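You operate a simulated robot arm through the tools that you are given. There is no shell and no other tool. Be economical: measure what you need, move in short steps, check, and stop when the job is done.

The job below is to be done with a simulated robot arm. You get a single attempt, and the scene is never put back.

Task
Change the synthesizer from horn to flute, bright slider to HIGH, and latch the note C.
Fine: HOLD goes on before the key, one press; no other note is lit; leave the other controls alone.
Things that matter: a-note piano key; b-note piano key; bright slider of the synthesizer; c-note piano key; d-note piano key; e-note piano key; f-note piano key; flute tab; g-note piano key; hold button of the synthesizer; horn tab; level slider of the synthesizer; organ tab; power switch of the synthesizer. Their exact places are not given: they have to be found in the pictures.

It is judged by the outcome, as a careful person would: the job done as asked, and still so three seconds after it is handed in. It fails if anything else is knocked over, pushed out of place, dropped, spilled or broken.

Robot
A 6-joint arm with a fingered hand, on a carriage that runs on a rail from [-0.002, 1.07] to [0.002, -1.07] (x, y) and turns from -192 to 140 degrees about z. Base frame: it is fixed where the carriage stands at the start and does not move with it; the origin is on the floor, on the carriage's upright axis, x ahead of it, y to its left, z up. Lengths are in m, angles in degrees, forces in N, time in s.
Its first joint turns from -166.0 to 166.0 degrees. Places, roughly: a-note piano key [0.6, -0.4, 0.8]; b-note piano key [0.6, -0.4, 0.8]; bright slider of the synthesizer [0.7, -0.5, 0.8]; c-note piano key [0.6, -0.3, 0.8]; d-note piano key [0.6, -0.3, 0.8]; e-note piano key [0.6, -0.3, 0.8]; f-note piano key [0.6, -0.4, 0.8]; flute tab [0.8, -0.3, 0.8]; g-note piano key [0.6, -0.4, 0.8]; hold button of the synthesizer [0.6, -0.2, 0.8]; horn tab [0.8, -0.3, 0.8]; level slider of the synthesizer [0.8, -0.4, 0.8]; organ tab [0.8, -0.2, 0.8]; power switch of the synthesizer [0.6, -0.1, 0.8]; steel pedal plate [0.6, -0.1, 0]; strings tab [0.8, -0.2, 0.8]. Payload 4 kg.
The TCP is the grasp point between the finger pads, 0.026 m short of the fingertips. In the tool frame z runs along the fingers and y along their closing line. The gripper opens to 0.132 m. The gripper's body begins 0.073 m behind the TCP. The gripper is a hand of 4 fingers: y runs from the thumb to the fingers, the wrist lies at [0, 0, -0.239] in the tool frame.
Orientation is that of the tool frame in the base frame, as [roll, pitch, yaw] about the fixed x, y, z axes, in that order (R = Rz(yaw) Ry(pitch) Rx(roll)). With the fingers straight down and closing along the base's y, the tool's x points along the base's -x, its y along +y and its z along -z.

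Tools
- The arm moves only by the tool play_rows. Its argument "commands" is a list of rows, each an object of numbers (a shift or turn left out is 0): "x", "y", "z": the shift along the tool's x, y, z in m; "ax", "ay", "az": the turn, a rotation vector about the tool's x, y, z in degrees. In form: [{"x": .., "y": .., "z": .., "ax": .., "ay": .., "az": ..}, ...]. A call has 1 to 10 rows; each row shifts and turns the commanded pose from where the row before left it, along the tool's axes as they then stand. Rows are played at 5 a second. More than 0.05 m and 8.6 degrees between two rows, and nothing of the call is played. A pose out of reach is approached as far as the arm can. The call stops where the force on the tool passes 40 N (or 10 N more than at its start, if that is more) or the arm is blocked; 0.2 s more then pass. In this call time passes only in rows, and 0.2 s behind the last. The reply holds the time, the measured pose of the TCP, the force on the tool along the base axes, the opening and the grip force, in the units named above and with some noise, with the torque about the TCP (base axes, N m) and any sound that the robot's microphone picked up.
- Cameras (640 x 400 px; columns grow to the right, rows downward): "scene" is now at [0.2998, 0.1399, 1.339]; the picture's right is [-0.60, -0.80, 0.00], its down [-0.50, 0.37, -0.78] and it looks along [0.62, -0.46, -0.63] (base axes); focal length 252 px, centre (320, 200). "wrist" rides on the gripper at [0.068, 0.002, -0.097] in the tool frame; the picture's right is [-0.03, 1.00, 0.00], its down [-0.82, -0.02, -0.58] and it looks along [-0.58, -0.01, 0.82] (tool axes); focal length 270 px, centre (320, 200).
- snapshot(camera): a new picture of that camera. The clock stands still meanwhile.
- raise_lower(by): slides the trunk up (or, below 0, down) by that many m; the arm and the scene camera ride with it, the base frame stays. It gives what a move gives, with no picture.
- roll_base(legs): drives the robot by 1 to 6 legs, each [ahead, left, turn to the left] in m, m and degrees, along the robot's own axes; the way and the turn of a leg run together, so that a leg with both is an arc; at most 1.5 m and 180 degrees a leg. The arm and the cameras ride along, it lands a little off, and it stops where it bumps. It keeps to its track: a leg is cut to what the track allows. It gives what a move gives.
- move_fingers(finger1, finger2, finger3, thumb_bend): sets how far each is bent, from 0 (flat) to 1 (curled in); at 0.3 the hand is open as for a grip, at 0.7 the pads meet at the TCP. One left out holds its place. A second passes; each finger stops where it meets its share of the squeeze, and holds until it gets a number again. It is the only way to open and close the hand. It gives what a move gives, with no picture; readings hold the bend of each and the force on the fingers (four entries, about 0 where the hand has none), thumb and palm.
- aim_head(pan, tilt): turns the head with the scene camera to pan (to the left, within 143 degrees either way) and tilt (down, from -29 to 69), counted from straight ahead of the robot. It gives what a move gives.
- locate(camera, pixels): for up to 12 pixels [column, row] of the newest picture of that camera ("zoom" is the newest enlarged one), the place [x, y, z] in the base frame of the surface seen there, good to about 0.002 m. The clock stands still meanwhile.
- close_up(camera, box): a new picture of the part [left, top, right, bottom] of that camera's present view, enlarged. The clock stands still meanwhile.
- finish_job(): hands the job in; it is judged then, once.

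Go step by step. Measure first, check grasps and placings, and put right what went wrong. The budget is 80 turns and 68 pictures, counting those below and the enlarged ones. Unless the task says otherwise, let go and move clear before handing in, and close with one line.

The tools are called as name(argument=value, ...) on one line, values as JSON. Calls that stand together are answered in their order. play_rows: Moves the arm, as the interface text tells. Its arguments: {"type":"object","properties":{"commands":{"type":"array","items":{"type":"object","properties":{"x":{"type":"number"},"y":{"type":"number"},"z":{"type":"number"},"ax":{"type":"number"},"ay":{"type":"number"},"az":{"type":"number"}}}}},"required":["commands"]} The other tools are called the same way: raise_lower (by) slides the trunk up or down; move_fingers (finger1, finger2, finger3, thumb_bend) moves the fingers one by one; roll_base (legs) drives the base; aim_head (pan, tilt) turns the head that bears the scene camera; snapshot (camera) takes a picture; locate (camera, pixels) gives the place of the surface under pixels of a picture; close_up (camera, box) takes an enlarged picture of a part of a camera's view; finish_job () hands the job in.

At the start:

```text
t: 0.0
tcp_pos: [0.7474, -0.0459, 1.1431]
ee_rot: [180.0, 0.0, -180.0]
ft_force: [-0.2, -0.6, 0.9]
moment: [0.04, -0.04, 0.0]
opening: 0.1319
grip_force: 0.1
shape: jaw
bend: [0.3, 0.3, 0.3, 0.3]
finger forces: [0.0, 0.0, 0.0, 0.0, 0.0, 0.0]
trunk travel left (down, up): [-0.35, 0.278]
robot x, y, heading: [-0.0025, -0.0006, -0.0]
head pan, tilt: [-36.6, 38.9]
```

scene: 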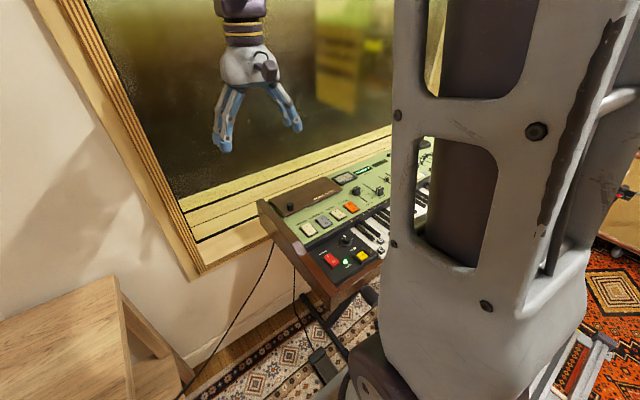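
wrist: 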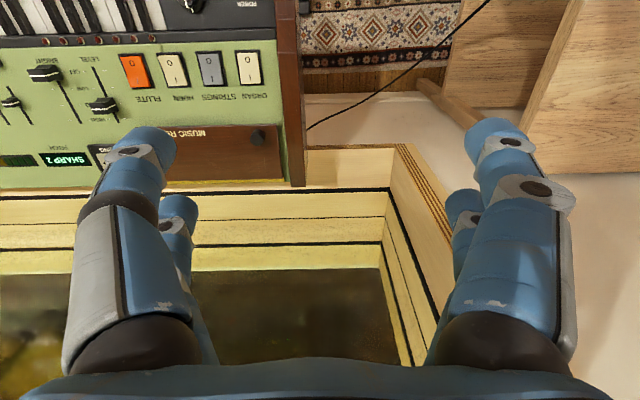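

The synth lies at the upper left of the wrist picture (tabs about (130-250,70), sliders (50-105,90)), and the arm column hides part of it in the scene picture. I'll enlarge both views.

close_up(camera="wrist", box=[0, 0, 320, 200])

close_up(camera="scene", box=[240, 120, 440, 320])

```text
2.00 times, centred on (160, 100) of wrist
```

zoom: 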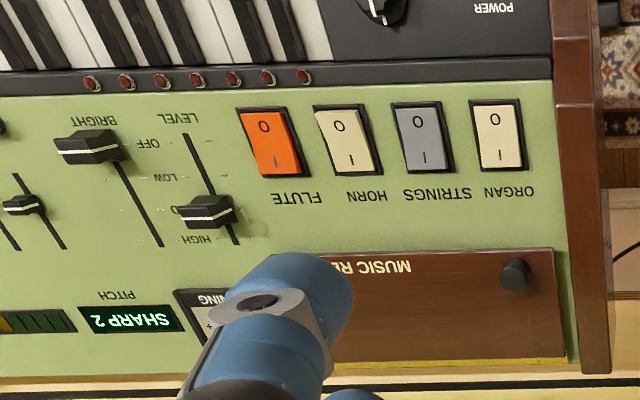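

```text
2.00 times, centred on (340, 220) of scene
```

zoom: 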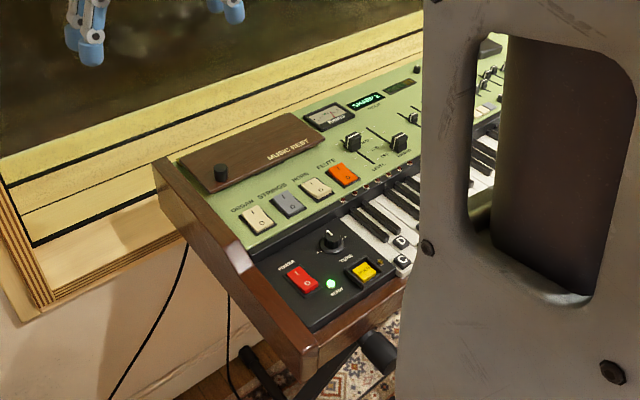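

The tabs and both sliders are visible but the keys and the HOLD button are cut off. I'll move the arm to the right and back so the wrist camera sees the whole panel.

play_rows(commands=[{"x": 0.0, "y": -0.048}, {"x": 0.0, "y": -0.048}, {"x": 0.03, "y": -0.038}, {"x": 0.03, "y": -0.038}, {"x": 0.03, "y": -0.038}, {"x": 0.03, "y": -0.038}, {"x": 0.03, "y": -0.03}, {"x": 0.03}])

snapshot(camera="wrist")

snapshot(camera="scene")

```text
t: 1.8
tcp_pos: [0.5691, -0.3224, 1.141]
ee_rot: [179.9, 0.0, -180.0]
ft_force: [-0.3, -0.4, -0.2]
moment: [0.01, 0.01, -0.03]
opening: 0.132
grip_force: 0.0
shape: jaw
bend: [0.3, 0.3, 0.3, 0.3]
finger forces: [0.1, 0.0, 0.0, 0.0, 0.0, 0.0]
trunk travel left (down, up): [-0.35, 0.278]
robot x, y, heading: [0.0006, -0.0023, 0.1]
head pan, tilt: [-36.6, 38.9]
```

```text
63 pictures are left
```

wrist: 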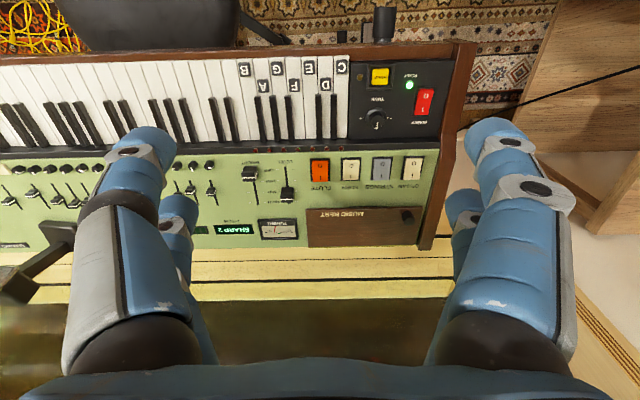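

```text
62 pictures are left
```

scene: 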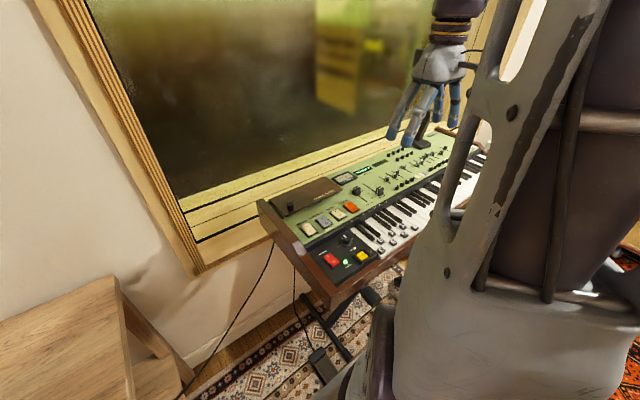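

Now the whole panel is in view: C key label at (342,67), HOLD probably the yellow button at (380,77), tabs at (320-412,168), sliders at (250,172) and (287,194). I'll enlarge it to measure.

close_up(camera="wrist", box=[220, 50, 460, 200])

locate(camera="wrist", pixels=[[342, 67], [380, 77], [320, 162], [320, 178], [350, 162], [350, 178], [250, 172], [287, 194], [409, 85], [340, 90], [381, 168], [412, 168]])

close_up(camera="scene", box=[280, 150, 440, 280])

```text
2.67 times, centred on (340, 125) of wrist
```

zoom: 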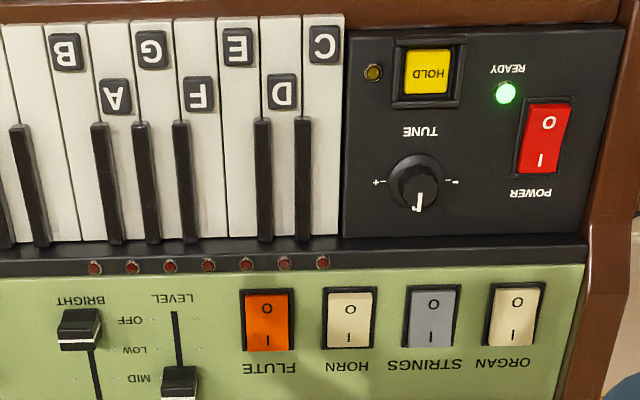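

```text
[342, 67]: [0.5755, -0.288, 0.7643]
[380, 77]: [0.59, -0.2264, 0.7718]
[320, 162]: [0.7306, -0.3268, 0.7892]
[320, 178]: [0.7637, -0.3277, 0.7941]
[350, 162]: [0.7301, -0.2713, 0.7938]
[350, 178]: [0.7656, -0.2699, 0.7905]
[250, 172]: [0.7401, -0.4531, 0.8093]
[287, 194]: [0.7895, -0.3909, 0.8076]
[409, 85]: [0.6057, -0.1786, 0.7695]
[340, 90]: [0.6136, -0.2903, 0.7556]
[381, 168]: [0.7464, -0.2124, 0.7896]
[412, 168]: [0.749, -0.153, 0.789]
```

```text
3.08 times, centred on (360, 215) of scene
```

zoom: 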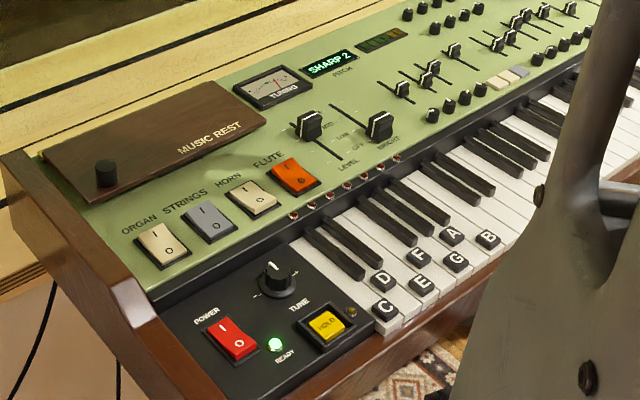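

The flute's far "I" end stands high, so it is off, and the horn's near "0" end stands high, so it is on. BRIGHT sits at OFF (x≈0.74) and HOLD is the yellow button at (0.59,-0.226). I'll try a pointing hand shape with one finger out.

move_fingers(finger1=1, finger2=0.3, finger3=1, thumb_bend=1)

snapshot(camera="wrist")

close_up(camera="scene", box=[360, 0, 520, 160])

```text
t: 2.8
tcp_pos: [0.5684, -0.3235, 1.1424]
ee_rot: [179.9, 0.0, 180.0]
ft_force: [-0.9, -0.7, 0.3]
moment: [-0.03, -0.03, -0.02]
opening: 0.0064
grip_force: 0.1
shape: fingers
bend: [0.95, 0.3, 1.0, 1.0]
finger forces: [0.1, 0.1, 0.1, 0.0, 0.1, 0.0]
trunk travel left (down, up): [-0.35, 0.278]
robot x, y, heading: [-0.0011, 0.0042, 0.0]
head pan, tilt: [-36.6, 38.9]
```

```text
59 pictures are left
```

wrist: 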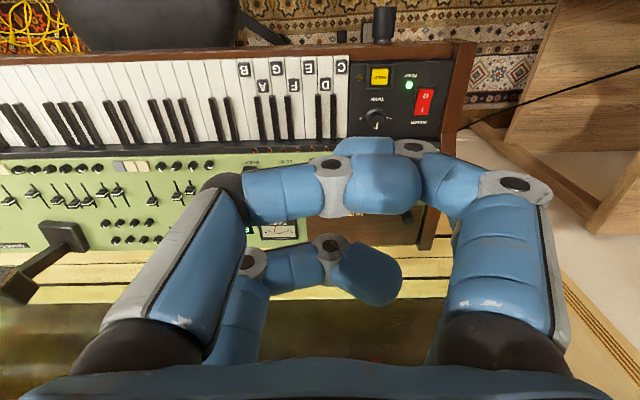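

```text
2.50 times, centred on (440, 80) of scene
```

zoom: 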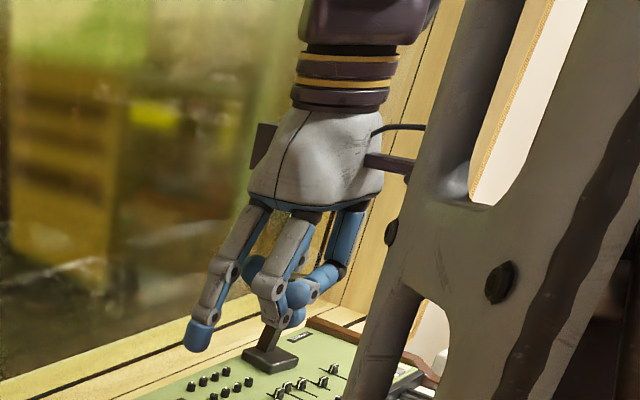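

The second finger came out on the far side, hidden from the wrist camera. I'll extend finger1 on the near side instead so its tip can be seen.

move_fingers(finger1=0.35, finger2=1, finger3=1, thumb_bend=1)

snapshot(camera="wrist")

close_up(camera="scene", box=[360, 0, 520, 160])

```text
t: 3.8
tcp_pos: [0.5688, -0.3235, 1.1424]
ee_rot: [180.0, 0.1, 179.9]
ft_force: [0.0, 1.1, -0.4]
moment: [-0.03, 0.05, 0.0]
opening: 0.0418
grip_force: 0.0
shape: fingers
bend: [0.35, 0.87, 1.0, 1.0]
finger forces: [0.0, 0.0, 0.0, 0.0, 0.0, 0.0]
trunk travel left (down, up): [-0.35, 0.278]
robot x, y, heading: [0.0002, 0.0006, 0.0]
head pan, tilt: [-36.6, 38.9]
```

```text
57 pictures are left
```

wrist: 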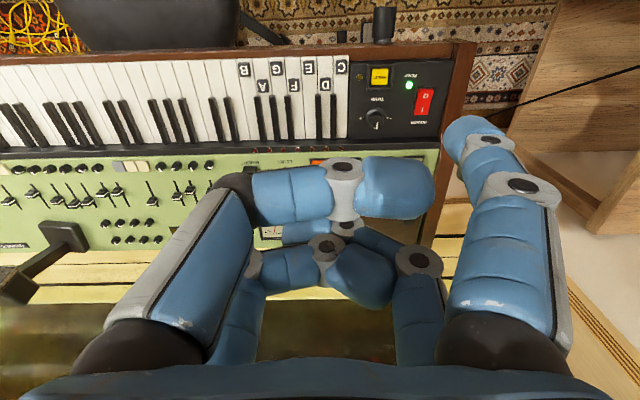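

```text
2.50 times, centred on (440, 80) of scene
```

zoom: 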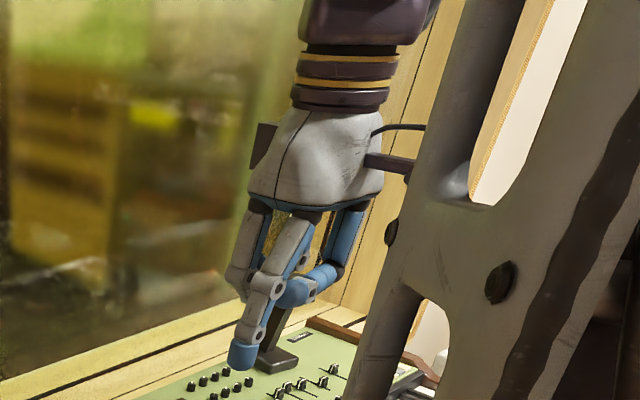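

Finger1 now points alone, its tip near (470,125). I'll measure the tip against the curled fingers.

locate(camera="wrist", pixels=[[455, 125], [465, 120], [475, 118], [485, 122], [470, 135], [480, 140], [395, 165], [400, 190], [415, 212], [380, 160], [505, 128], [340, 165]])

locate(camera="zoom", pixels=[[242, 355], [242, 368], [232, 355], [252, 355], [295, 292], [290, 305]])

```text
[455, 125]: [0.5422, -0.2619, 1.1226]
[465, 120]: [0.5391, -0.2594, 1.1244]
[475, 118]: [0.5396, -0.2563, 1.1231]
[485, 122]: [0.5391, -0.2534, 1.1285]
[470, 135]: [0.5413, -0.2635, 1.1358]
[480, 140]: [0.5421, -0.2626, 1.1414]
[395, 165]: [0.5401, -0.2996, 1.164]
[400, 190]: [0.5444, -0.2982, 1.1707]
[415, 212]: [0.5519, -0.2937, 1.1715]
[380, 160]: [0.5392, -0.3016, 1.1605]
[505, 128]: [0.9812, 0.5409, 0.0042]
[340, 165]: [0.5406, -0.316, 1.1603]
```

```text
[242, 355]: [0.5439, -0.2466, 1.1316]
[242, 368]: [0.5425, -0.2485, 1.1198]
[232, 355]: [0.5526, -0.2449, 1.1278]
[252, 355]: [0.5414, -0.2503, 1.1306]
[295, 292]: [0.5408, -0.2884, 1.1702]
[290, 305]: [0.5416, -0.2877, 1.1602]
```

The tip is near (0.55,-0.255,1.117), with the curled fingers only about 0.04 m above it. I'll tilt the hand 16 degrees so the finger is more upright and the curled ones lift, then re-measure.

play_rows(commands=[{"ax": 8}, {"ax": 8}, {"z": 0.0}])

snapshot(camera="wrist")

close_up(camera="scene", box=[360, 0, 520, 160])

```text
t: 4.6
tcp_pos: [0.5673, -0.3231, 1.1417]
ee_rot: [-163.9, -0.1, 180.0]
ft_force: [0.3, 1.4, 1.1]
moment: [-0.01, 0.03, 0.0]
opening: 0.0418
grip_force: 0.1
shape: fingers
bend: [0.35, 0.87, 1.0, 1.0]
finger forces: [0.0, 0.0, 0.0, 0.1, 0.1, 0.0]
trunk travel left (down, up): [-0.35, 0.278]
robot x, y, heading: [-0.0019, 0.0034, 0.2]
head pan, tilt: [-36.6, 38.9]
```

```text
55 pictures are left
```

wrist: 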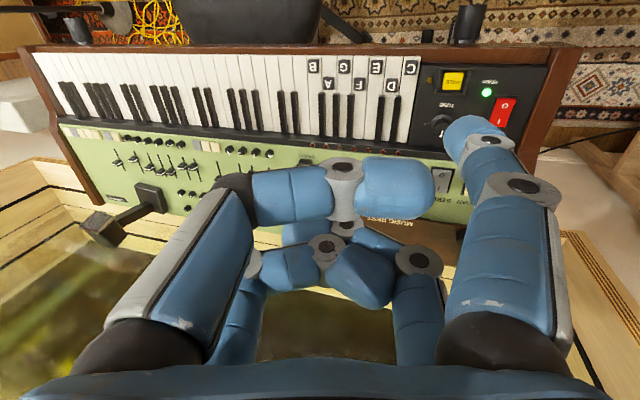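

```text
2.50 times, centred on (440, 80) of scene
```

zoom: 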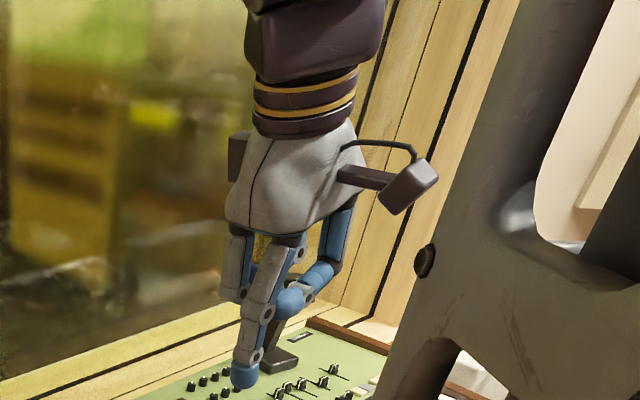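

The finger is now nearly upright. I'll measure the tip from both pictures.

locate(camera="zoom", pixels=[[245, 365], [245, 380], [245, 386], [234, 375], [255, 375], [293, 315]])

locate(camera="wrist", pixels=[[452, 125], [460, 118], [470, 117], [482, 121], [465, 135], [400, 175], [490, 123]])

```text
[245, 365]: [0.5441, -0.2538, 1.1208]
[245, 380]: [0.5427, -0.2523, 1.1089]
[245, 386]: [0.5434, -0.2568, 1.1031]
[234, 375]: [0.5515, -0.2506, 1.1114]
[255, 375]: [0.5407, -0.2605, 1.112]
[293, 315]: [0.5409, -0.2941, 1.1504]
```

```text
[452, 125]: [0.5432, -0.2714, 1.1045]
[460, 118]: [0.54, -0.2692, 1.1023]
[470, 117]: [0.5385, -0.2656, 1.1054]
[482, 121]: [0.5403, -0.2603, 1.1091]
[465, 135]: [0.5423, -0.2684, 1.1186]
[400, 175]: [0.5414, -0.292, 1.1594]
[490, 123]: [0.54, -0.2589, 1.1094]
```

Tip offset from the TCP is about (-0.018, +0.062, -0.042). Next I'll get a fine look at the bright slider and the tabs with the scene camera.

close_up(camera="scene", box=[300, 155, 400, 235])

```text
5.00 times, centred on (350, 195) of scene
```

zoom: 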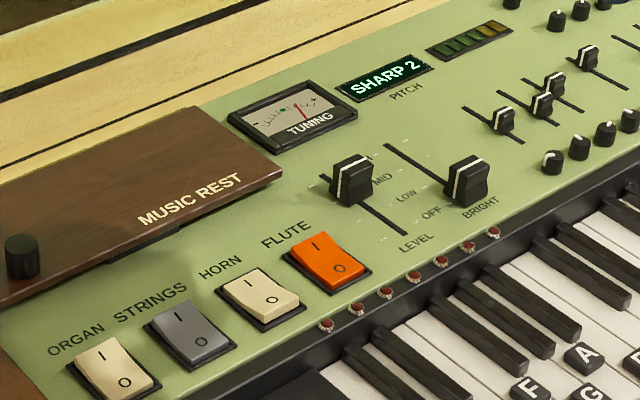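

The scene view shows BRIGHT's cap at (468,180) with its slot running to (388,146). I'll locate the slot ends, the cap and the tab ends.

locate(camera="zoom", pixels=[[388, 146], [468, 162], [458, 172], [486, 168], [470, 203], [488, 185], [315, 245], [340, 268], [245, 283], [272, 300], [352, 170], [405, 235]])

locate(camera="zoom", pixels=[[405, 160], [440, 180], [450, 205], [452, 185], [100, 355], [125, 382], [180, 318], [200, 345], [323, 178], [432, 180], [410, 163]])

```text
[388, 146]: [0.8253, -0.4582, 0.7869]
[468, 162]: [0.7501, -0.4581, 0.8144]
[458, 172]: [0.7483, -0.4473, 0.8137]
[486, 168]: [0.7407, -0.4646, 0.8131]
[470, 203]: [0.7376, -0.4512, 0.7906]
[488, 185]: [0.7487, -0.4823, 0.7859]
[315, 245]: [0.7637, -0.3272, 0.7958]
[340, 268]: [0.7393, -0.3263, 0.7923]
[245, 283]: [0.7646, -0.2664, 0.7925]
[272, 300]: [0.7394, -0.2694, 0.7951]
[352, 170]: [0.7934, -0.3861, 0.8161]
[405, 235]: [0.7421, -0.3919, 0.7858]
```

```text
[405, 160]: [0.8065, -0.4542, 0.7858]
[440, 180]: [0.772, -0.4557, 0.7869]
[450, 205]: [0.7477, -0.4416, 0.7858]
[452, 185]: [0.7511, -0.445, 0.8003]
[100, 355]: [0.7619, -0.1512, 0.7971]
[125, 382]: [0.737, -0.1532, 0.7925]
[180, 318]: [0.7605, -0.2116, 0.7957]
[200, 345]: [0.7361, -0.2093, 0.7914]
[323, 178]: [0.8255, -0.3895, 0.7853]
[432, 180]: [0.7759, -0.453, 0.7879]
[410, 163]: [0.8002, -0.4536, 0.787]
```

BRIGHT's slot runs from x≈0.742 to 0.825 at y≈-0.456, with the cap top at 0.814. I'll bring the fingertip above the near side of the cap, at about (0.705,-0.456,0.90).

play_rows(commands=[{"x": -0.0195, "y": -0.0165, "z": 0.03075}, {"x": -0.0195, "y": -0.0165, "z": 0.03075}, {"x": -0.0195, "y": -0.0165, "z": 0.03075}, {"x": -0.0195, "y": -0.0165, "z": 0.03075}, {"x": -0.0195, "y": -0.0165, "z": 0.03075}, {"x": -0.0195, "y": -0.0165, "z": 0.03075}, {"x": -0.0195, "y": -0.0165, "z": 0.03075}, {"x": -0.0195, "y": -0.0165, "z": 0.03075}, {}])

snapshot(camera="wrist")

close_up(camera="scene", box=[320, 100, 480, 230])

```text
t: 6.6
tcp_pos: [0.7245, -0.5175, 0.9425]
ee_rot: [-164.1, 0.0, -180.0]
ft_force: [0.3, 0.0, 0.4]
moment: [0.03, 0.0, 0.01]
opening: 0.0421
grip_force: 0.2
shape: fingers
bend: [0.35, 0.87, 1.0, 1.0]
finger forces: [0.1, 0.1, 0.0, 0.1, 0.1, 0.0]
trunk travel left (down, up): [-0.35, 0.278]
robot x, y, heading: [-0.0017, 0.0037, -0.2]
head pan, tilt: [-36.6, 38.9]
```

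```text
52 pictures are left
```

wrist: 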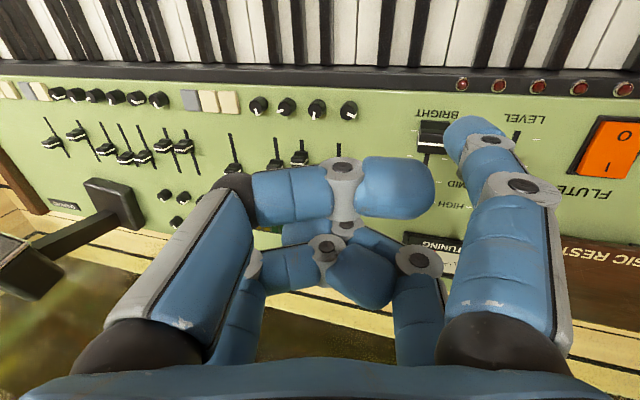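

```text
3.08 times, centred on (400, 165) of scene
```

zoom: 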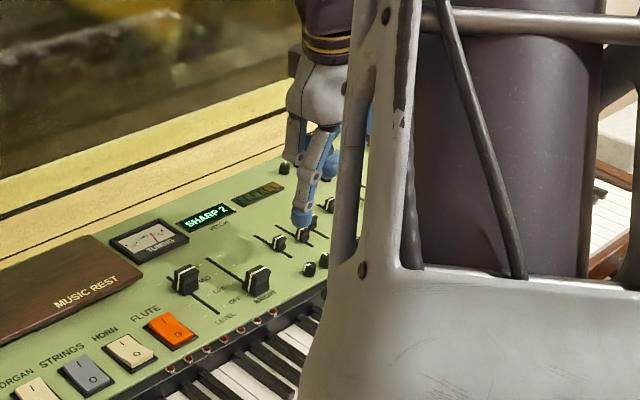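

The tip hangs above the near side of the BRIGHT cap. I'll lower it to about z 0.803 and check.

play_rows(commands=[{"x": 0.002, "y": 0.0088, "z": 0.0308}, {"y": 0.0088, "z": 0.0308}, {"y": 0.0086, "z": 0.0304}, {}])

snapshot(camera="wrist")

close_up(camera="scene", box=[340, 140, 440, 220])

```text
t: 7.6
tcp_pos: [0.7218, -0.5172, 0.8466]
ee_rot: [-163.9, 0.0, -179.9]
ft_force: [-0.3, 0.1, 0.6]
moment: [-0.05, -0.02, 0.01]
opening: 0.042
grip_force: 0.0
shape: fingers
bend: [0.35, 0.87, 1.0, 1.0]
finger forces: [0.0, 0.1, 0.0, 0.0, 0.0, 0.1]
trunk travel left (down, up): [-0.35, 0.278]
robot x, y, heading: [-0.0008, -0.0007, -0.1]
head pan, tilt: [-36.6, 38.9]
```

```text
50 pictures are left
```

wrist: 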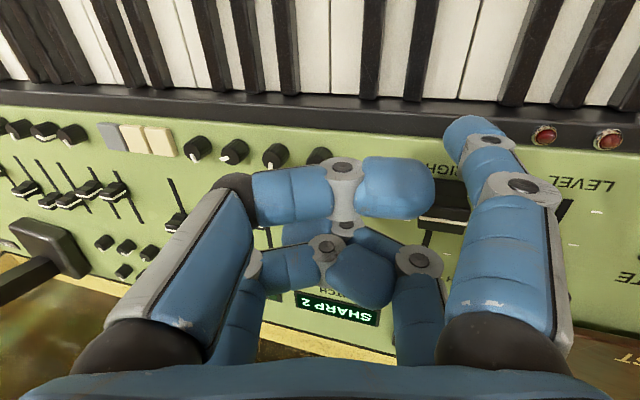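

```text
5.00 times, centred on (390, 180) of scene
```

zoom: 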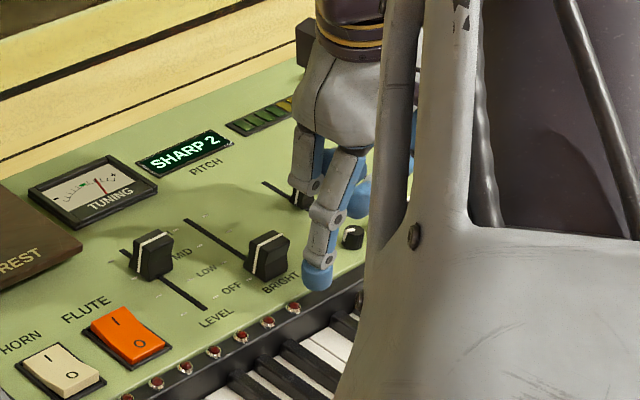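

The tip is beside the cap at (318,275) in the enlargement. I'll measure tip and cap to line them up.

locate(camera="zoom", pixels=[[318, 268], [316, 285], [306, 275], [328, 278], [268, 240], [270, 268], [252, 265], [285, 262], [288, 240], [355, 230], [360, 190]])

locate(camera="wrist", pixels=[[452, 125], [466, 117], [482, 120], [425, 225], [445, 205]])

```text
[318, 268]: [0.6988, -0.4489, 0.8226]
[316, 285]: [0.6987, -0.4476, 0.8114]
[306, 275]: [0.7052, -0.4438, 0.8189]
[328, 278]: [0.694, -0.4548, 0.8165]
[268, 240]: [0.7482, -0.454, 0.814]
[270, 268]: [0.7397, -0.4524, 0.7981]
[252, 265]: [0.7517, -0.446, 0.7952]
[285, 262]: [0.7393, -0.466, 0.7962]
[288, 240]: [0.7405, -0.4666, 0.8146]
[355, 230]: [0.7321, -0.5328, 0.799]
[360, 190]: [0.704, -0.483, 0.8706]
```

```text
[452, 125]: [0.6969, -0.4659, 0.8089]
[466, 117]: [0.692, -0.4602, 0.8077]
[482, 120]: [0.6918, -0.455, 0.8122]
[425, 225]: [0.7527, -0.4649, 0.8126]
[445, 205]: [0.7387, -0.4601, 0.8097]
```

The tip is centred on the cap (y -0.455 vs -0.456), with its bottom near 0.804. I'll lower 7 mm and push away toward HIGH part of the way.

play_rows(commands=[{"y": 0.002, "z": 0.0067}, {"x": -0.01}, {"x": -0.01}, {"x": -0.01}, {"x": -0.01}, {"x": -0.01}, {"x": -0.01}, {"x": -0.01}, {"x": -0.01}])

close_up(camera="scene", box=[340, 140, 440, 220])

```text
t: 9.6
tcp_pos: [0.8016, -0.5186, 0.8405]
ee_rot: [-164.0, 0.1, -180.0]
ft_force: [-0.6, 0.1, -0.1]
moment: [0.0, -0.01, 0.02]
opening: 0.0419
grip_force: 0.2
shape: fingers
bend: [0.35, 0.87, 1.0, 1.0]
finger forces: [0.4, 0.0, 0.0, 0.0, 0.0, 0.0]
trunk travel left (down, up): [-0.35, 0.278]
robot x, y, heading: [0.0024, -0.0009, -0.2]
head pan, tilt: [-36.6, 38.9]
```

```text
5.00 times, centred on (390, 180) of scene
```

zoom: 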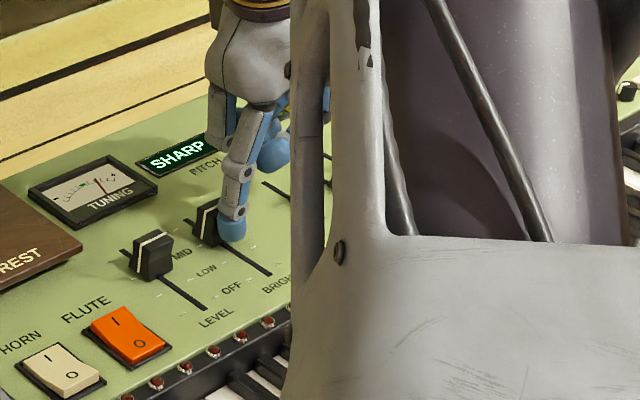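

The cap is sliding and is now near (205,222), close to the slot's end. I'll push on in small steps, watching the force.

play_rows(commands=[{"x": -0.005}, {"x": -0.005}, {"x": -0.005}, {"x": -0.005}])

close_up(camera="scene", box=[340, 140, 440, 220])

snapshot(camera="wrist")

```text
t: 10.6
tcp_pos: [0.8216, -0.5195, 0.8404]
ee_rot: [-164.0, -0.1, 180.0]
ft_force: [-1.2, -0.1, -0.2]
moment: [0.01, 0.04, 0.02]
opening: 0.042
grip_force: 0.3
shape: fingers
bend: [0.35, 0.87, 1.0, 1.0]
finger forces: [0.5, 0.1, 0.0, 0.1, 0.1, 0.1]
trunk travel left (down, up): [-0.35, 0.278]
robot x, y, heading: [0.0031, 0.0023, 0.2]
head pan, tilt: [-36.6, 38.9]
```

```text
5.00 times, centred on (390, 180) of scene
```

zoom: 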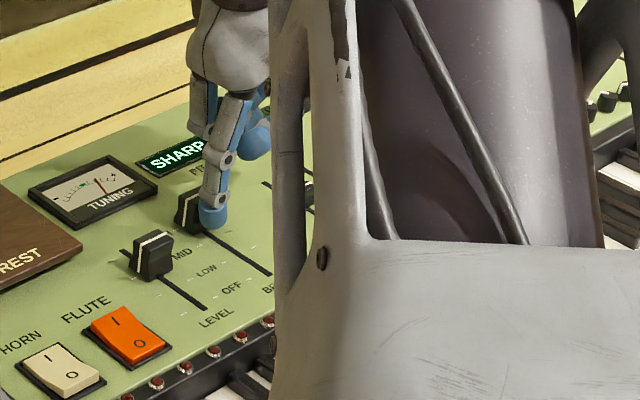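

```text
46 pictures are left
```

wrist: 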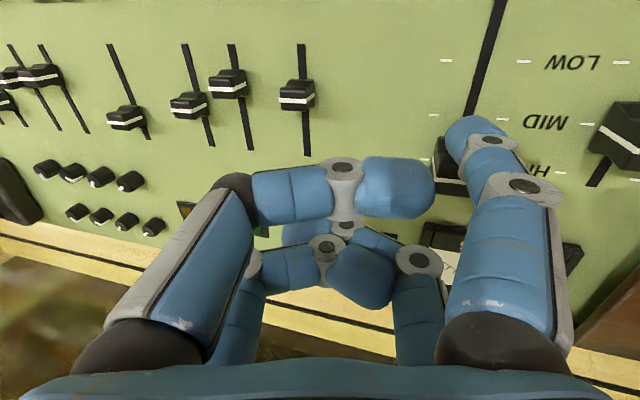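

The cap is now at (450,165) with the HIGH ticks at about row 172. I'll locate both to see what remains.

locate(camera="wrist", pixels=[[560, 172], [435, 115], [588, 125], [445, 62], [445, 148], [445, 165], [450, 180], [445, 190], [440, 155]])

close_up(camera="wrist", box=[400, 100, 480, 220])

```text
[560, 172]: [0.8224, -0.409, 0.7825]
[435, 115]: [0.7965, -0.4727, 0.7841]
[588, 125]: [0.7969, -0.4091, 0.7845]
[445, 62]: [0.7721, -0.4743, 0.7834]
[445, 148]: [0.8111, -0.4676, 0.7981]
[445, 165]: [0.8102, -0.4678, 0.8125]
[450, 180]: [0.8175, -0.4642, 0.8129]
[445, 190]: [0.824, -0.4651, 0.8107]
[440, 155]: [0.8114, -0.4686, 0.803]
```

```text
3.33 times, centred on (440, 160) of wrist
```

zoom: 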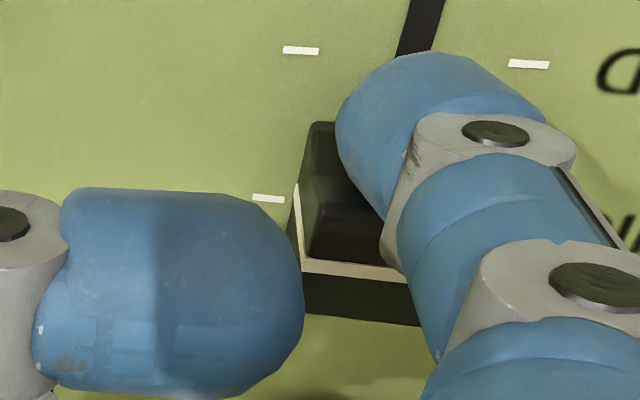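

HIGH ticks are at x 0.822. I'll measure the cap's white line.

locate(camera="zoom", pixels=[[340, 268], [390, 272], [340, 262], [300, 240], [294, 195], [340, 300], [268, 198], [340, 200], [320, 130]])

```text
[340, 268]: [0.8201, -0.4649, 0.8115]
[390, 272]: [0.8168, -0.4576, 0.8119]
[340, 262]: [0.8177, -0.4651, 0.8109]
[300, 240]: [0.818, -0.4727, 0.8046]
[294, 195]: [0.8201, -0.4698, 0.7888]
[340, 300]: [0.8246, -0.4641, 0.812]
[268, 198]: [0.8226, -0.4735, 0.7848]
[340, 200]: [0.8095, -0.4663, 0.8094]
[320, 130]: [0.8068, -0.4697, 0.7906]
```

The white line sits at about 0.8185, so 4 mm remain. I'll nudge a little further toward the stop.

play_rows(commands=[{"x": -0.002}, {"x": -0.002}, {"x": -0.002}, {}])

close_up(camera="wrist", box=[400, 100, 480, 220])

locate(camera="zoom", pixels=[[340, 268], [294, 195], [390, 272], [320, 264]])

```text
t: 11.6
tcp_pos: [0.8274, -0.5188, 0.839]
ee_rot: [-164.0, -0.1, 180.0]
ft_force: [-6.3, -0.5, 0.2]
moment: [0.06, 0.22, 0.38]
opening: 0.042
grip_force: 2.3
shape: fingers
bend: [0.35, 0.87, 1.0, 1.0]
finger forces: [5.9, 0.0, 0.0, 0.0, 0.1, 0.1]
trunk travel left (down, up): [-0.35, 0.278]
robot x, y, heading: [-0.001, -0.0019, -0.0]
head pan, tilt: [-36.6, 38.9]
```

```text
3.33 times, centred on (440, 160) of wrist
```

zoom: 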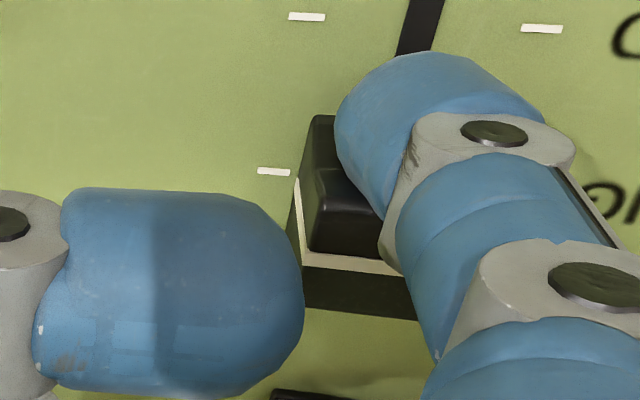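

```text
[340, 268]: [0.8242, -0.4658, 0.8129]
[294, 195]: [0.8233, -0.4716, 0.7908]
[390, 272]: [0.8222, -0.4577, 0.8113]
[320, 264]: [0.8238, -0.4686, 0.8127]
```

BRIGHT is at the HIGH mark and on its stop (6 N). I'll back off, rise, and move over the far end of the FLUTE tab.

play_rows(commands=[{"x": 0.012}, {"y": -0.009, "z": -0.0312}, {"y": -0.009, "z": -0.0312}, {"x": 0.0075, "y": 0.031, "z": -0.0089}, {"x": 0.0075, "y": 0.031, "z": -0.0089}, {"x": 0.0075, "y": 0.031, "z": -0.0089}, {"x": 0.0075, "y": 0.031, "z": -0.0089}, {}])

snapshot(camera="wrist")

close_up(camera="scene", box=[290, 130, 410, 230])

```text
t: 13.4
tcp_pos: [0.7833, -0.3883, 0.9049]
ee_rot: [-164.0, -0.1, -179.9]
ft_force: [-0.4, -1.0, -0.1]
moment: [0.0, 0.02, -0.01]
opening: 0.0425
grip_force: 0.1
shape: fingers
bend: [0.35, 0.87, 1.0, 1.0]
finger forces: [0.0, 0.0, 0.0, 0.1, 0.0, 0.1]
trunk travel left (down, up): [-0.35, 0.278]
robot x, y, heading: [-0.0017, -0.003, 0.0]
head pan, tilt: [-36.6, 38.9]
```

```text
43 pictures are left
```

wrist: 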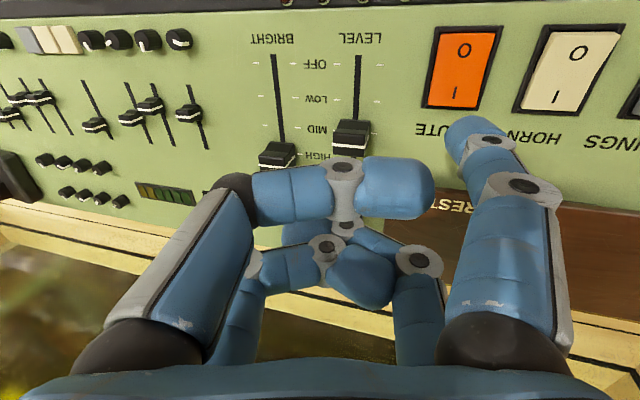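

```text
4.00 times, centred on (350, 180) of scene
```

zoom: 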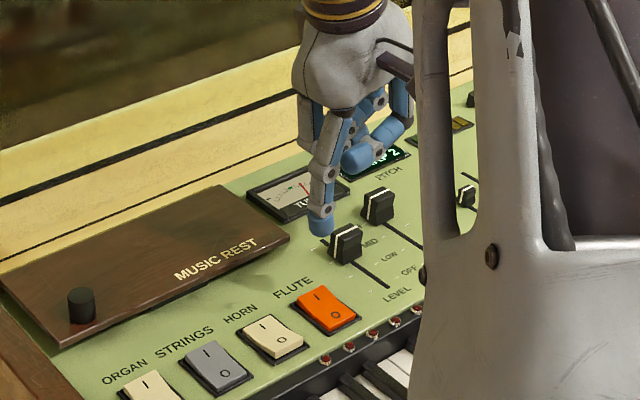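

BRIGHT stayed at HIGH and LEVEL is untouched. Before pressing, I'll measure the FLUTE and HORN edges, the fingertip, and the music rest height.

locate(camera="wrist", pixels=[[430, 101], [475, 104], [445, 37], [493, 38], [460, 98], [526, 101], [580, 103], [565, 40], [600, 205], [452, 127], [466, 117], [484, 121]])

locate(camera="zoom", pixels=[[80, 292], [270, 215], [320, 220], [320, 234], [360, 160], [348, 230], [378, 192]])

```text
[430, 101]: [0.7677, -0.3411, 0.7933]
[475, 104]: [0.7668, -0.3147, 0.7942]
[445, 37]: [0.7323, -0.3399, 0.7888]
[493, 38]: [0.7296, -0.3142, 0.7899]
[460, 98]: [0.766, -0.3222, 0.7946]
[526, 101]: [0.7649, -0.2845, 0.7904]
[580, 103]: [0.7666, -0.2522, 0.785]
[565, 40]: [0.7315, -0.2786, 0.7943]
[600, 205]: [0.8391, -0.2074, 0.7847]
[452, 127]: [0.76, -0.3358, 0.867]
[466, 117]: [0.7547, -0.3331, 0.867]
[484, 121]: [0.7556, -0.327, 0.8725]
```

```text
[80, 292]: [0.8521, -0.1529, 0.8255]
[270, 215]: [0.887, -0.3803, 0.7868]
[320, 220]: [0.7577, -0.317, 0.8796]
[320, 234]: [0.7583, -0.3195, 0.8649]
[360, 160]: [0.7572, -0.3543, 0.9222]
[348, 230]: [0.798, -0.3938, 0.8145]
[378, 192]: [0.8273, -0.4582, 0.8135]
```

The flute's far end is at x 0.768 and y -0.3275, and the tip is at about (0.765,-0.3265), 0.07 above it. I'll shift 4 mm back, go down, and press slowly.

play_rows(commands=[{"x": 0.004, "y": 0.007, "z": 0.0288}, {"y": 0.008, "z": 0.0288}, {"y": 0.0008, "z": 0.0029}, {"y": 0.0008, "z": 0.0029}, {"y": 0.0008, "z": 0.0029}, {"y": 0.0006, "z": 0.0019}])

close_up(camera="wrist", box=[380, 0, 640, 200])

```text
t: 14.9
tcp_pos: [0.7831, -0.3933, 0.8386]
ee_rot: [-163.6, 0.3, 180.0]
ft_force: [-0.1, -0.4, 17.4]
moment: [1.05, 0.39, 0.02]
opening: 0.0426
grip_force: 8.0
shape: fingers
bend: [0.35, 0.87, 1.0, 1.0]
finger forces: [16.9, 0.0, 0.1, 0.0, 0.0, 0.0]
trunk travel left (down, up): [-0.35, 0.278]
robot x, y, heading: [-0.0004, 0.0008, 0.0]
head pan, tilt: [-36.6, 38.9]
stopped in row 6: the force on the tool passed its limit at 42 N (the readings are from after the stop); the commanded pose is now the measured one
```

```text
2.00 times, centred on (510, 100) of wrist
```

zoom: 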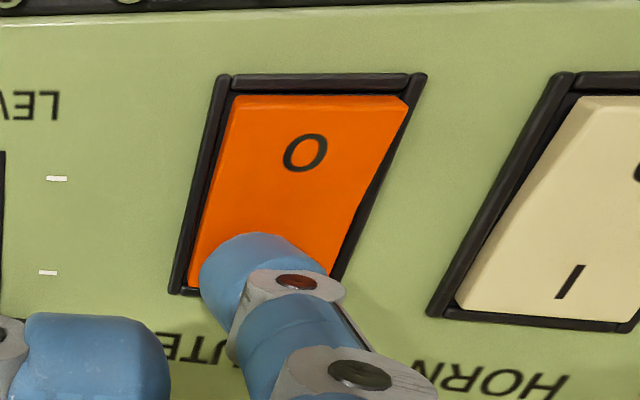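

The press bottomed out and stopped on force. I'll lift off and check how the tab sits.

play_rows(commands=[{"y": -0.0083, "z": -0.0288}, {"y": -0.0083, "z": -0.0288}, {}])

close_up(camera="wrist", box=[380, 0, 640, 160])

close_up(camera="scene", box=[290, 155, 390, 235])

```text
t: 15.7
tcp_pos: [0.7812, -0.3953, 0.8958]
ee_rot: [-163.8, 0.1, 180.0]
ft_force: [-0.3, -0.4, 0.2]
moment: [-0.02, 0.04, -0.01]
opening: 0.0422
grip_force: 0.1
shape: fingers
bend: [0.35, 0.87, 1.0, 1.0]
finger forces: [0.0, 0.0, 0.0, 0.0, 0.0, 0.0]
trunk travel left (down, up): [-0.35, 0.278]
robot x, y, heading: [0.0022, 0.0002, 0.1]
head pan, tilt: [-36.6, 38.9]
```

```text
2.46 times, centred on (510, 80) of wrist
```

zoom: 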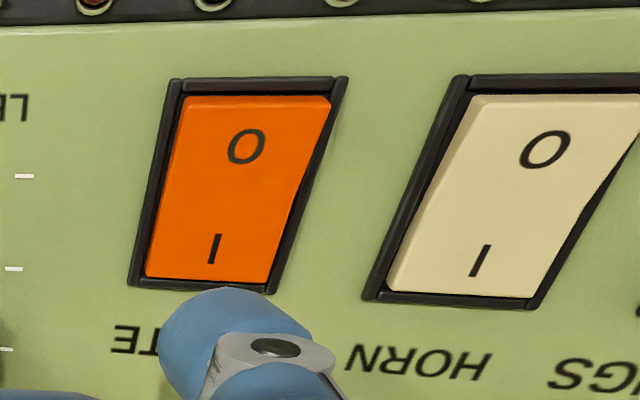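

```text
5.00 times, centred on (340, 195) of scene
```

zoom: 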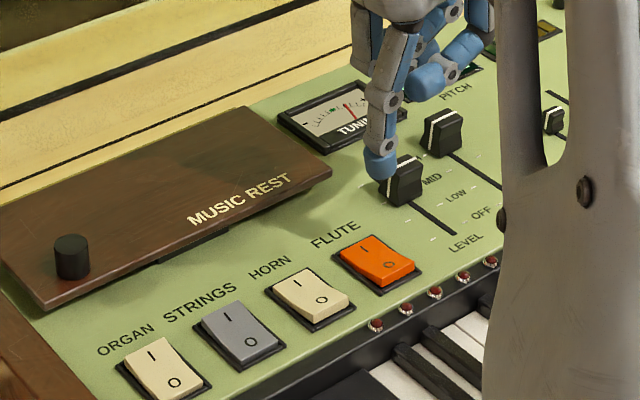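

FLUTE has flipped in the picture and looks like HORN now. I'll confirm by height.

locate(camera="zoom", pixels=[[365, 250], [388, 268], [298, 283], [322, 302], [225, 315], [250, 345], [150, 355], [176, 384]])

```text
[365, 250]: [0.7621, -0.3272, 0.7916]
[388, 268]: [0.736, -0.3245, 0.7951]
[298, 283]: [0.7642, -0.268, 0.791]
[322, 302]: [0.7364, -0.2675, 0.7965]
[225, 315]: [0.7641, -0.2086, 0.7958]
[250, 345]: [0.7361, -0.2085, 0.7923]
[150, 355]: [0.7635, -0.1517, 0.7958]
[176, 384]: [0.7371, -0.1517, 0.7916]
```

FLUTE is on (far end down, 0.7916 < 0.7951) and HORN is still on too. Next I'll press HORN's near "0" end.

play_rows(commands=[{"x": 0.0112, "y": 0.0312, "z": -0.009}, {"x": 0.0113, "y": 0.0312, "z": -0.009}, {"y": 0.0069, "z": 0.024}, {"y": 0.0069, "z": 0.024}, {"y": 0.0005, "z": 0.0019}, {"y": 0.0006, "z": 0.0019}, {"y": 0.0005, "z": 0.0019}, {"y": 0.0006, "z": 0.0019}])

close_up(camera="wrist", box=[380, 0, 640, 160])

```text
t: 17.5
tcp_pos: [0.7593, -0.328, 0.8395]
ee_rot: [-163.9, 0.2, -179.8]
ft_force: [-0.6, -0.8, 5.2]
moment: [0.3, 0.13, 0.06]
opening: 0.042
grip_force: 2.5
shape: fingers
bend: [0.35, 0.87, 1.0, 1.0]
finger forces: [4.9, 0.0, 0.1, 0.0, 0.0, 0.1]
trunk travel left (down, up): [-0.35, 0.278]
robot x, y, heading: [0.0022, 0.0002, 0.1]
head pan, tilt: [-36.6, 38.9]
```

```text
2.46 times, centred on (510, 80) of wrist
```

zoom: 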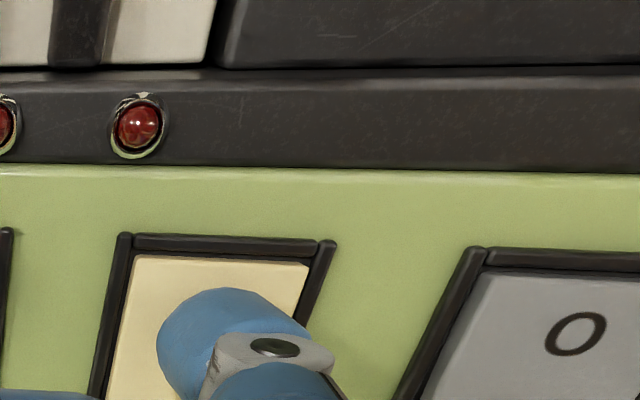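

The tip is on HORN's near half with 5 N. I'll press a little further and then lift to check.

play_rows(commands=[{"y": 0.0006, "z": 0.0019}, {"y": 0.0006, "z": 0.0019}, {"y": -0.0012, "z": -0.0038}, {"y": -0.0083, "z": -0.0288}, {"y": -0.0083, "z": -0.0288}, {}])

close_up(camera="scene", box=[290, 155, 390, 235])

locate(camera="zoom", pixels=[[365, 250], [388, 268], [298, 283], [322, 302], [225, 315], [250, 345]])

```text
t: 18.1
tcp_pos: [0.7592, -0.3305, 0.8385]
ee_rot: [-163.6, 0.3, 180.0]
ft_force: [-7.2, -0.5, 23.1]
moment: [1.38, 0.61, 0.42]
opening: 0.0427
grip_force: 12.3
shape: fingers
bend: [0.37, 0.87, 1.0, 1.0]
finger forces: [23.3, 0.1, 0.0, 0.1, 0.0, 0.1]
trunk travel left (down, up): [-0.35, 0.278]
robot x, y, heading: [0.0025, -0.0003, -0.1]
head pan, tilt: [-36.6, 38.9]
stopped in row 3: the force on the tool passed its limit at 42 N (the readings are from after the stop); the commanded pose is now the measured one
```

```text
5.00 times, centred on (340, 195) of scene
```

zoom: 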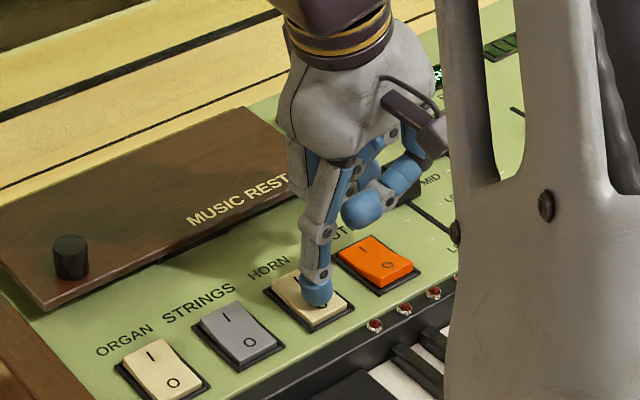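

```text
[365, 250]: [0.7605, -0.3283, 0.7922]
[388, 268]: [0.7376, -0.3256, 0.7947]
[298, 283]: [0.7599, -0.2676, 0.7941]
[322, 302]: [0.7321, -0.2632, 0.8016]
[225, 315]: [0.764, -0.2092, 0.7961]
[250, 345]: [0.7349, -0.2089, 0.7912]
```

It stopped on force before lifting, with the finger bent slightly to 0.37. I'll lift now, reset the finger, and look.

play_rows(commands=[{"y": -0.0083, "z": -0.0288}, {"y": -0.0083, "z": -0.0288}, {}])

close_up(camera="scene", box=[290, 155, 390, 235])

locate(camera="zoom", pixels=[[365, 250], [388, 268], [298, 283], [322, 302], [225, 315], [250, 345]])

```text
t: 18.9
tcp_pos: [0.76, -0.328, 0.8981]
ee_rot: [-163.7, 0.2, 180.0]
ft_force: [0.5, 0.1, 0.4]
moment: [0.01, 0.02, -0.01]
opening: 0.042
grip_force: 0.1
shape: fingers
bend: [0.35, 0.87, 1.0, 1.0]
finger forces: [0.0, 0.0, 0.0, 0.0, 0.1, 0.1]
trunk travel left (down, up): [-0.35, 0.278]
robot x, y, heading: [0.0026, -0.0027, 0.1]
head pan, tilt: [-36.6, 38.9]
```

```text
5.00 times, centred on (340, 195) of scene
```

zoom: 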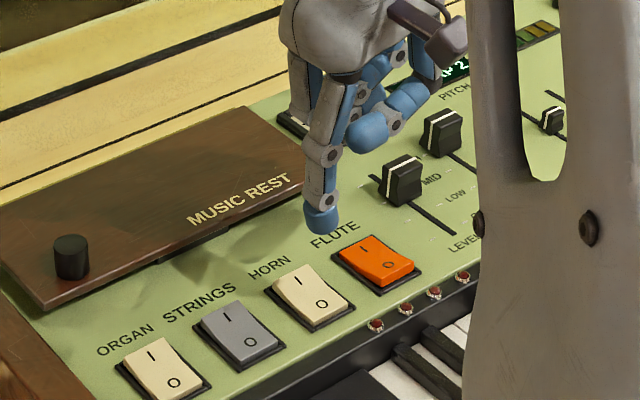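

```text
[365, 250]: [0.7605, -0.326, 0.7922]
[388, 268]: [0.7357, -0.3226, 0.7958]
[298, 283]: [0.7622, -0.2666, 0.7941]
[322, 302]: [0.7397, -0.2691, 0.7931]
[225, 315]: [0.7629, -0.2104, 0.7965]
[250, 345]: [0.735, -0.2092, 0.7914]
```

HORN looks flipped but the heights are close (0.7941/0.7931). I'll sample its ends more finely.

locate(camera="zoom", pixels=[[290, 278], [300, 272], [296, 288], [330, 308], [320, 310], [335, 302], [218, 308], [228, 306], [258, 350], [245, 352]])

close_up(camera="scene", box=[325, 195, 375, 235])

```text
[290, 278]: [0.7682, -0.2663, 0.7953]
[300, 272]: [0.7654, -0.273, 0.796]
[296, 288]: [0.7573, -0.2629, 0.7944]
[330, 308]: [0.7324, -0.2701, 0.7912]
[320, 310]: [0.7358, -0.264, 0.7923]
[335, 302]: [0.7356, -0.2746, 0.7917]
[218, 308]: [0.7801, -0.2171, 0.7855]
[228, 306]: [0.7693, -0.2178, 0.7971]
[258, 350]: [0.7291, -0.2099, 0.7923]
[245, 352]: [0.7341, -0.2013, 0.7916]
```

```text
10.00 times, centred on (350, 215) of scene
```

zoom: 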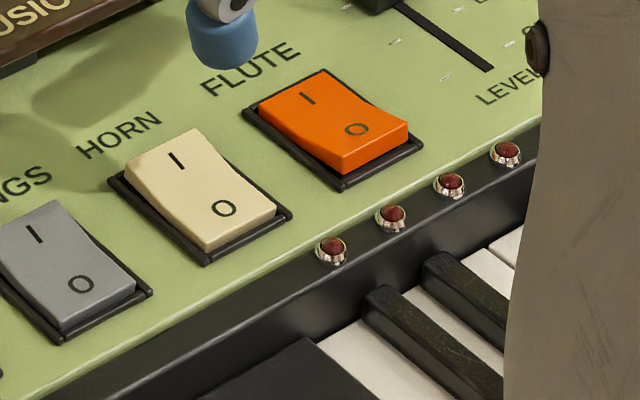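

FLUTE is on and HORN is off, matching STRINGS. Next I'll move above the HOLD button at (0.59,-0.226).

play_rows(commands=[{"x": 0.0302, "y": 0.0075, "z": -0.0022}, {"x": 0.0302, "y": 0.0075, "z": -0.0022}, {"x": 0.0302, "y": 0.0075, "z": -0.0022}, {"x": 0.0302, "y": 0.0075, "z": -0.0022}, {"x": 0.0302, "y": 0.0075, "z": -0.0022}, {"y": 0.0083, "z": 0.0288}, {}])

snapshot(camera="wrist")

close_up(camera="scene", box=[300, 200, 420, 300])

```text
t: 20.5
tcp_pos: [0.608, -0.2919, 0.8679]
ee_rot: [-163.7, 0.2, 179.9]
ft_force: [0.1, 0.2, 0.2]
moment: [0.01, -0.02, -0.03]
opening: 0.042
grip_force: 0.1
shape: fingers
bend: [0.35, 0.87, 1.0, 1.0]
finger forces: [0.0, 0.1, 0.1, 0.1, 0.0, 0.0]
trunk travel left (down, up): [-0.35, 0.278]
robot x, y, heading: [-0.0031, 0.0006, -0.0]
head pan, tilt: [-36.6, 38.9]
```

```text
34 pictures are left
```

wrist: 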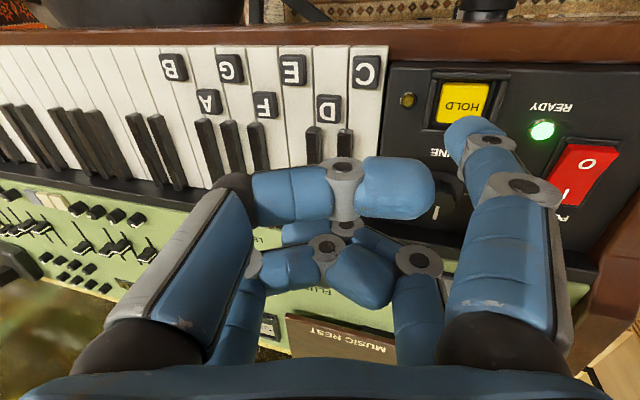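

```text
4.00 times, centred on (360, 250) of scene
```

zoom: 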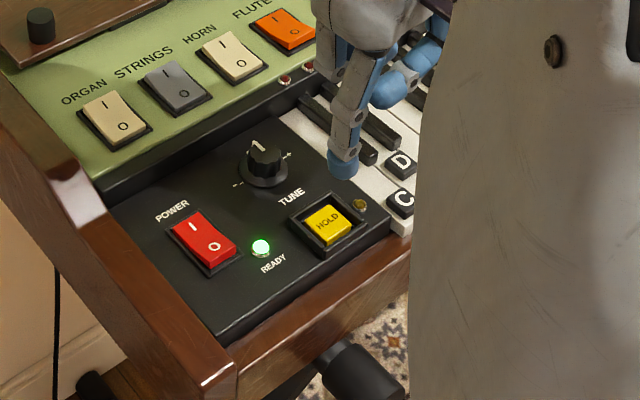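

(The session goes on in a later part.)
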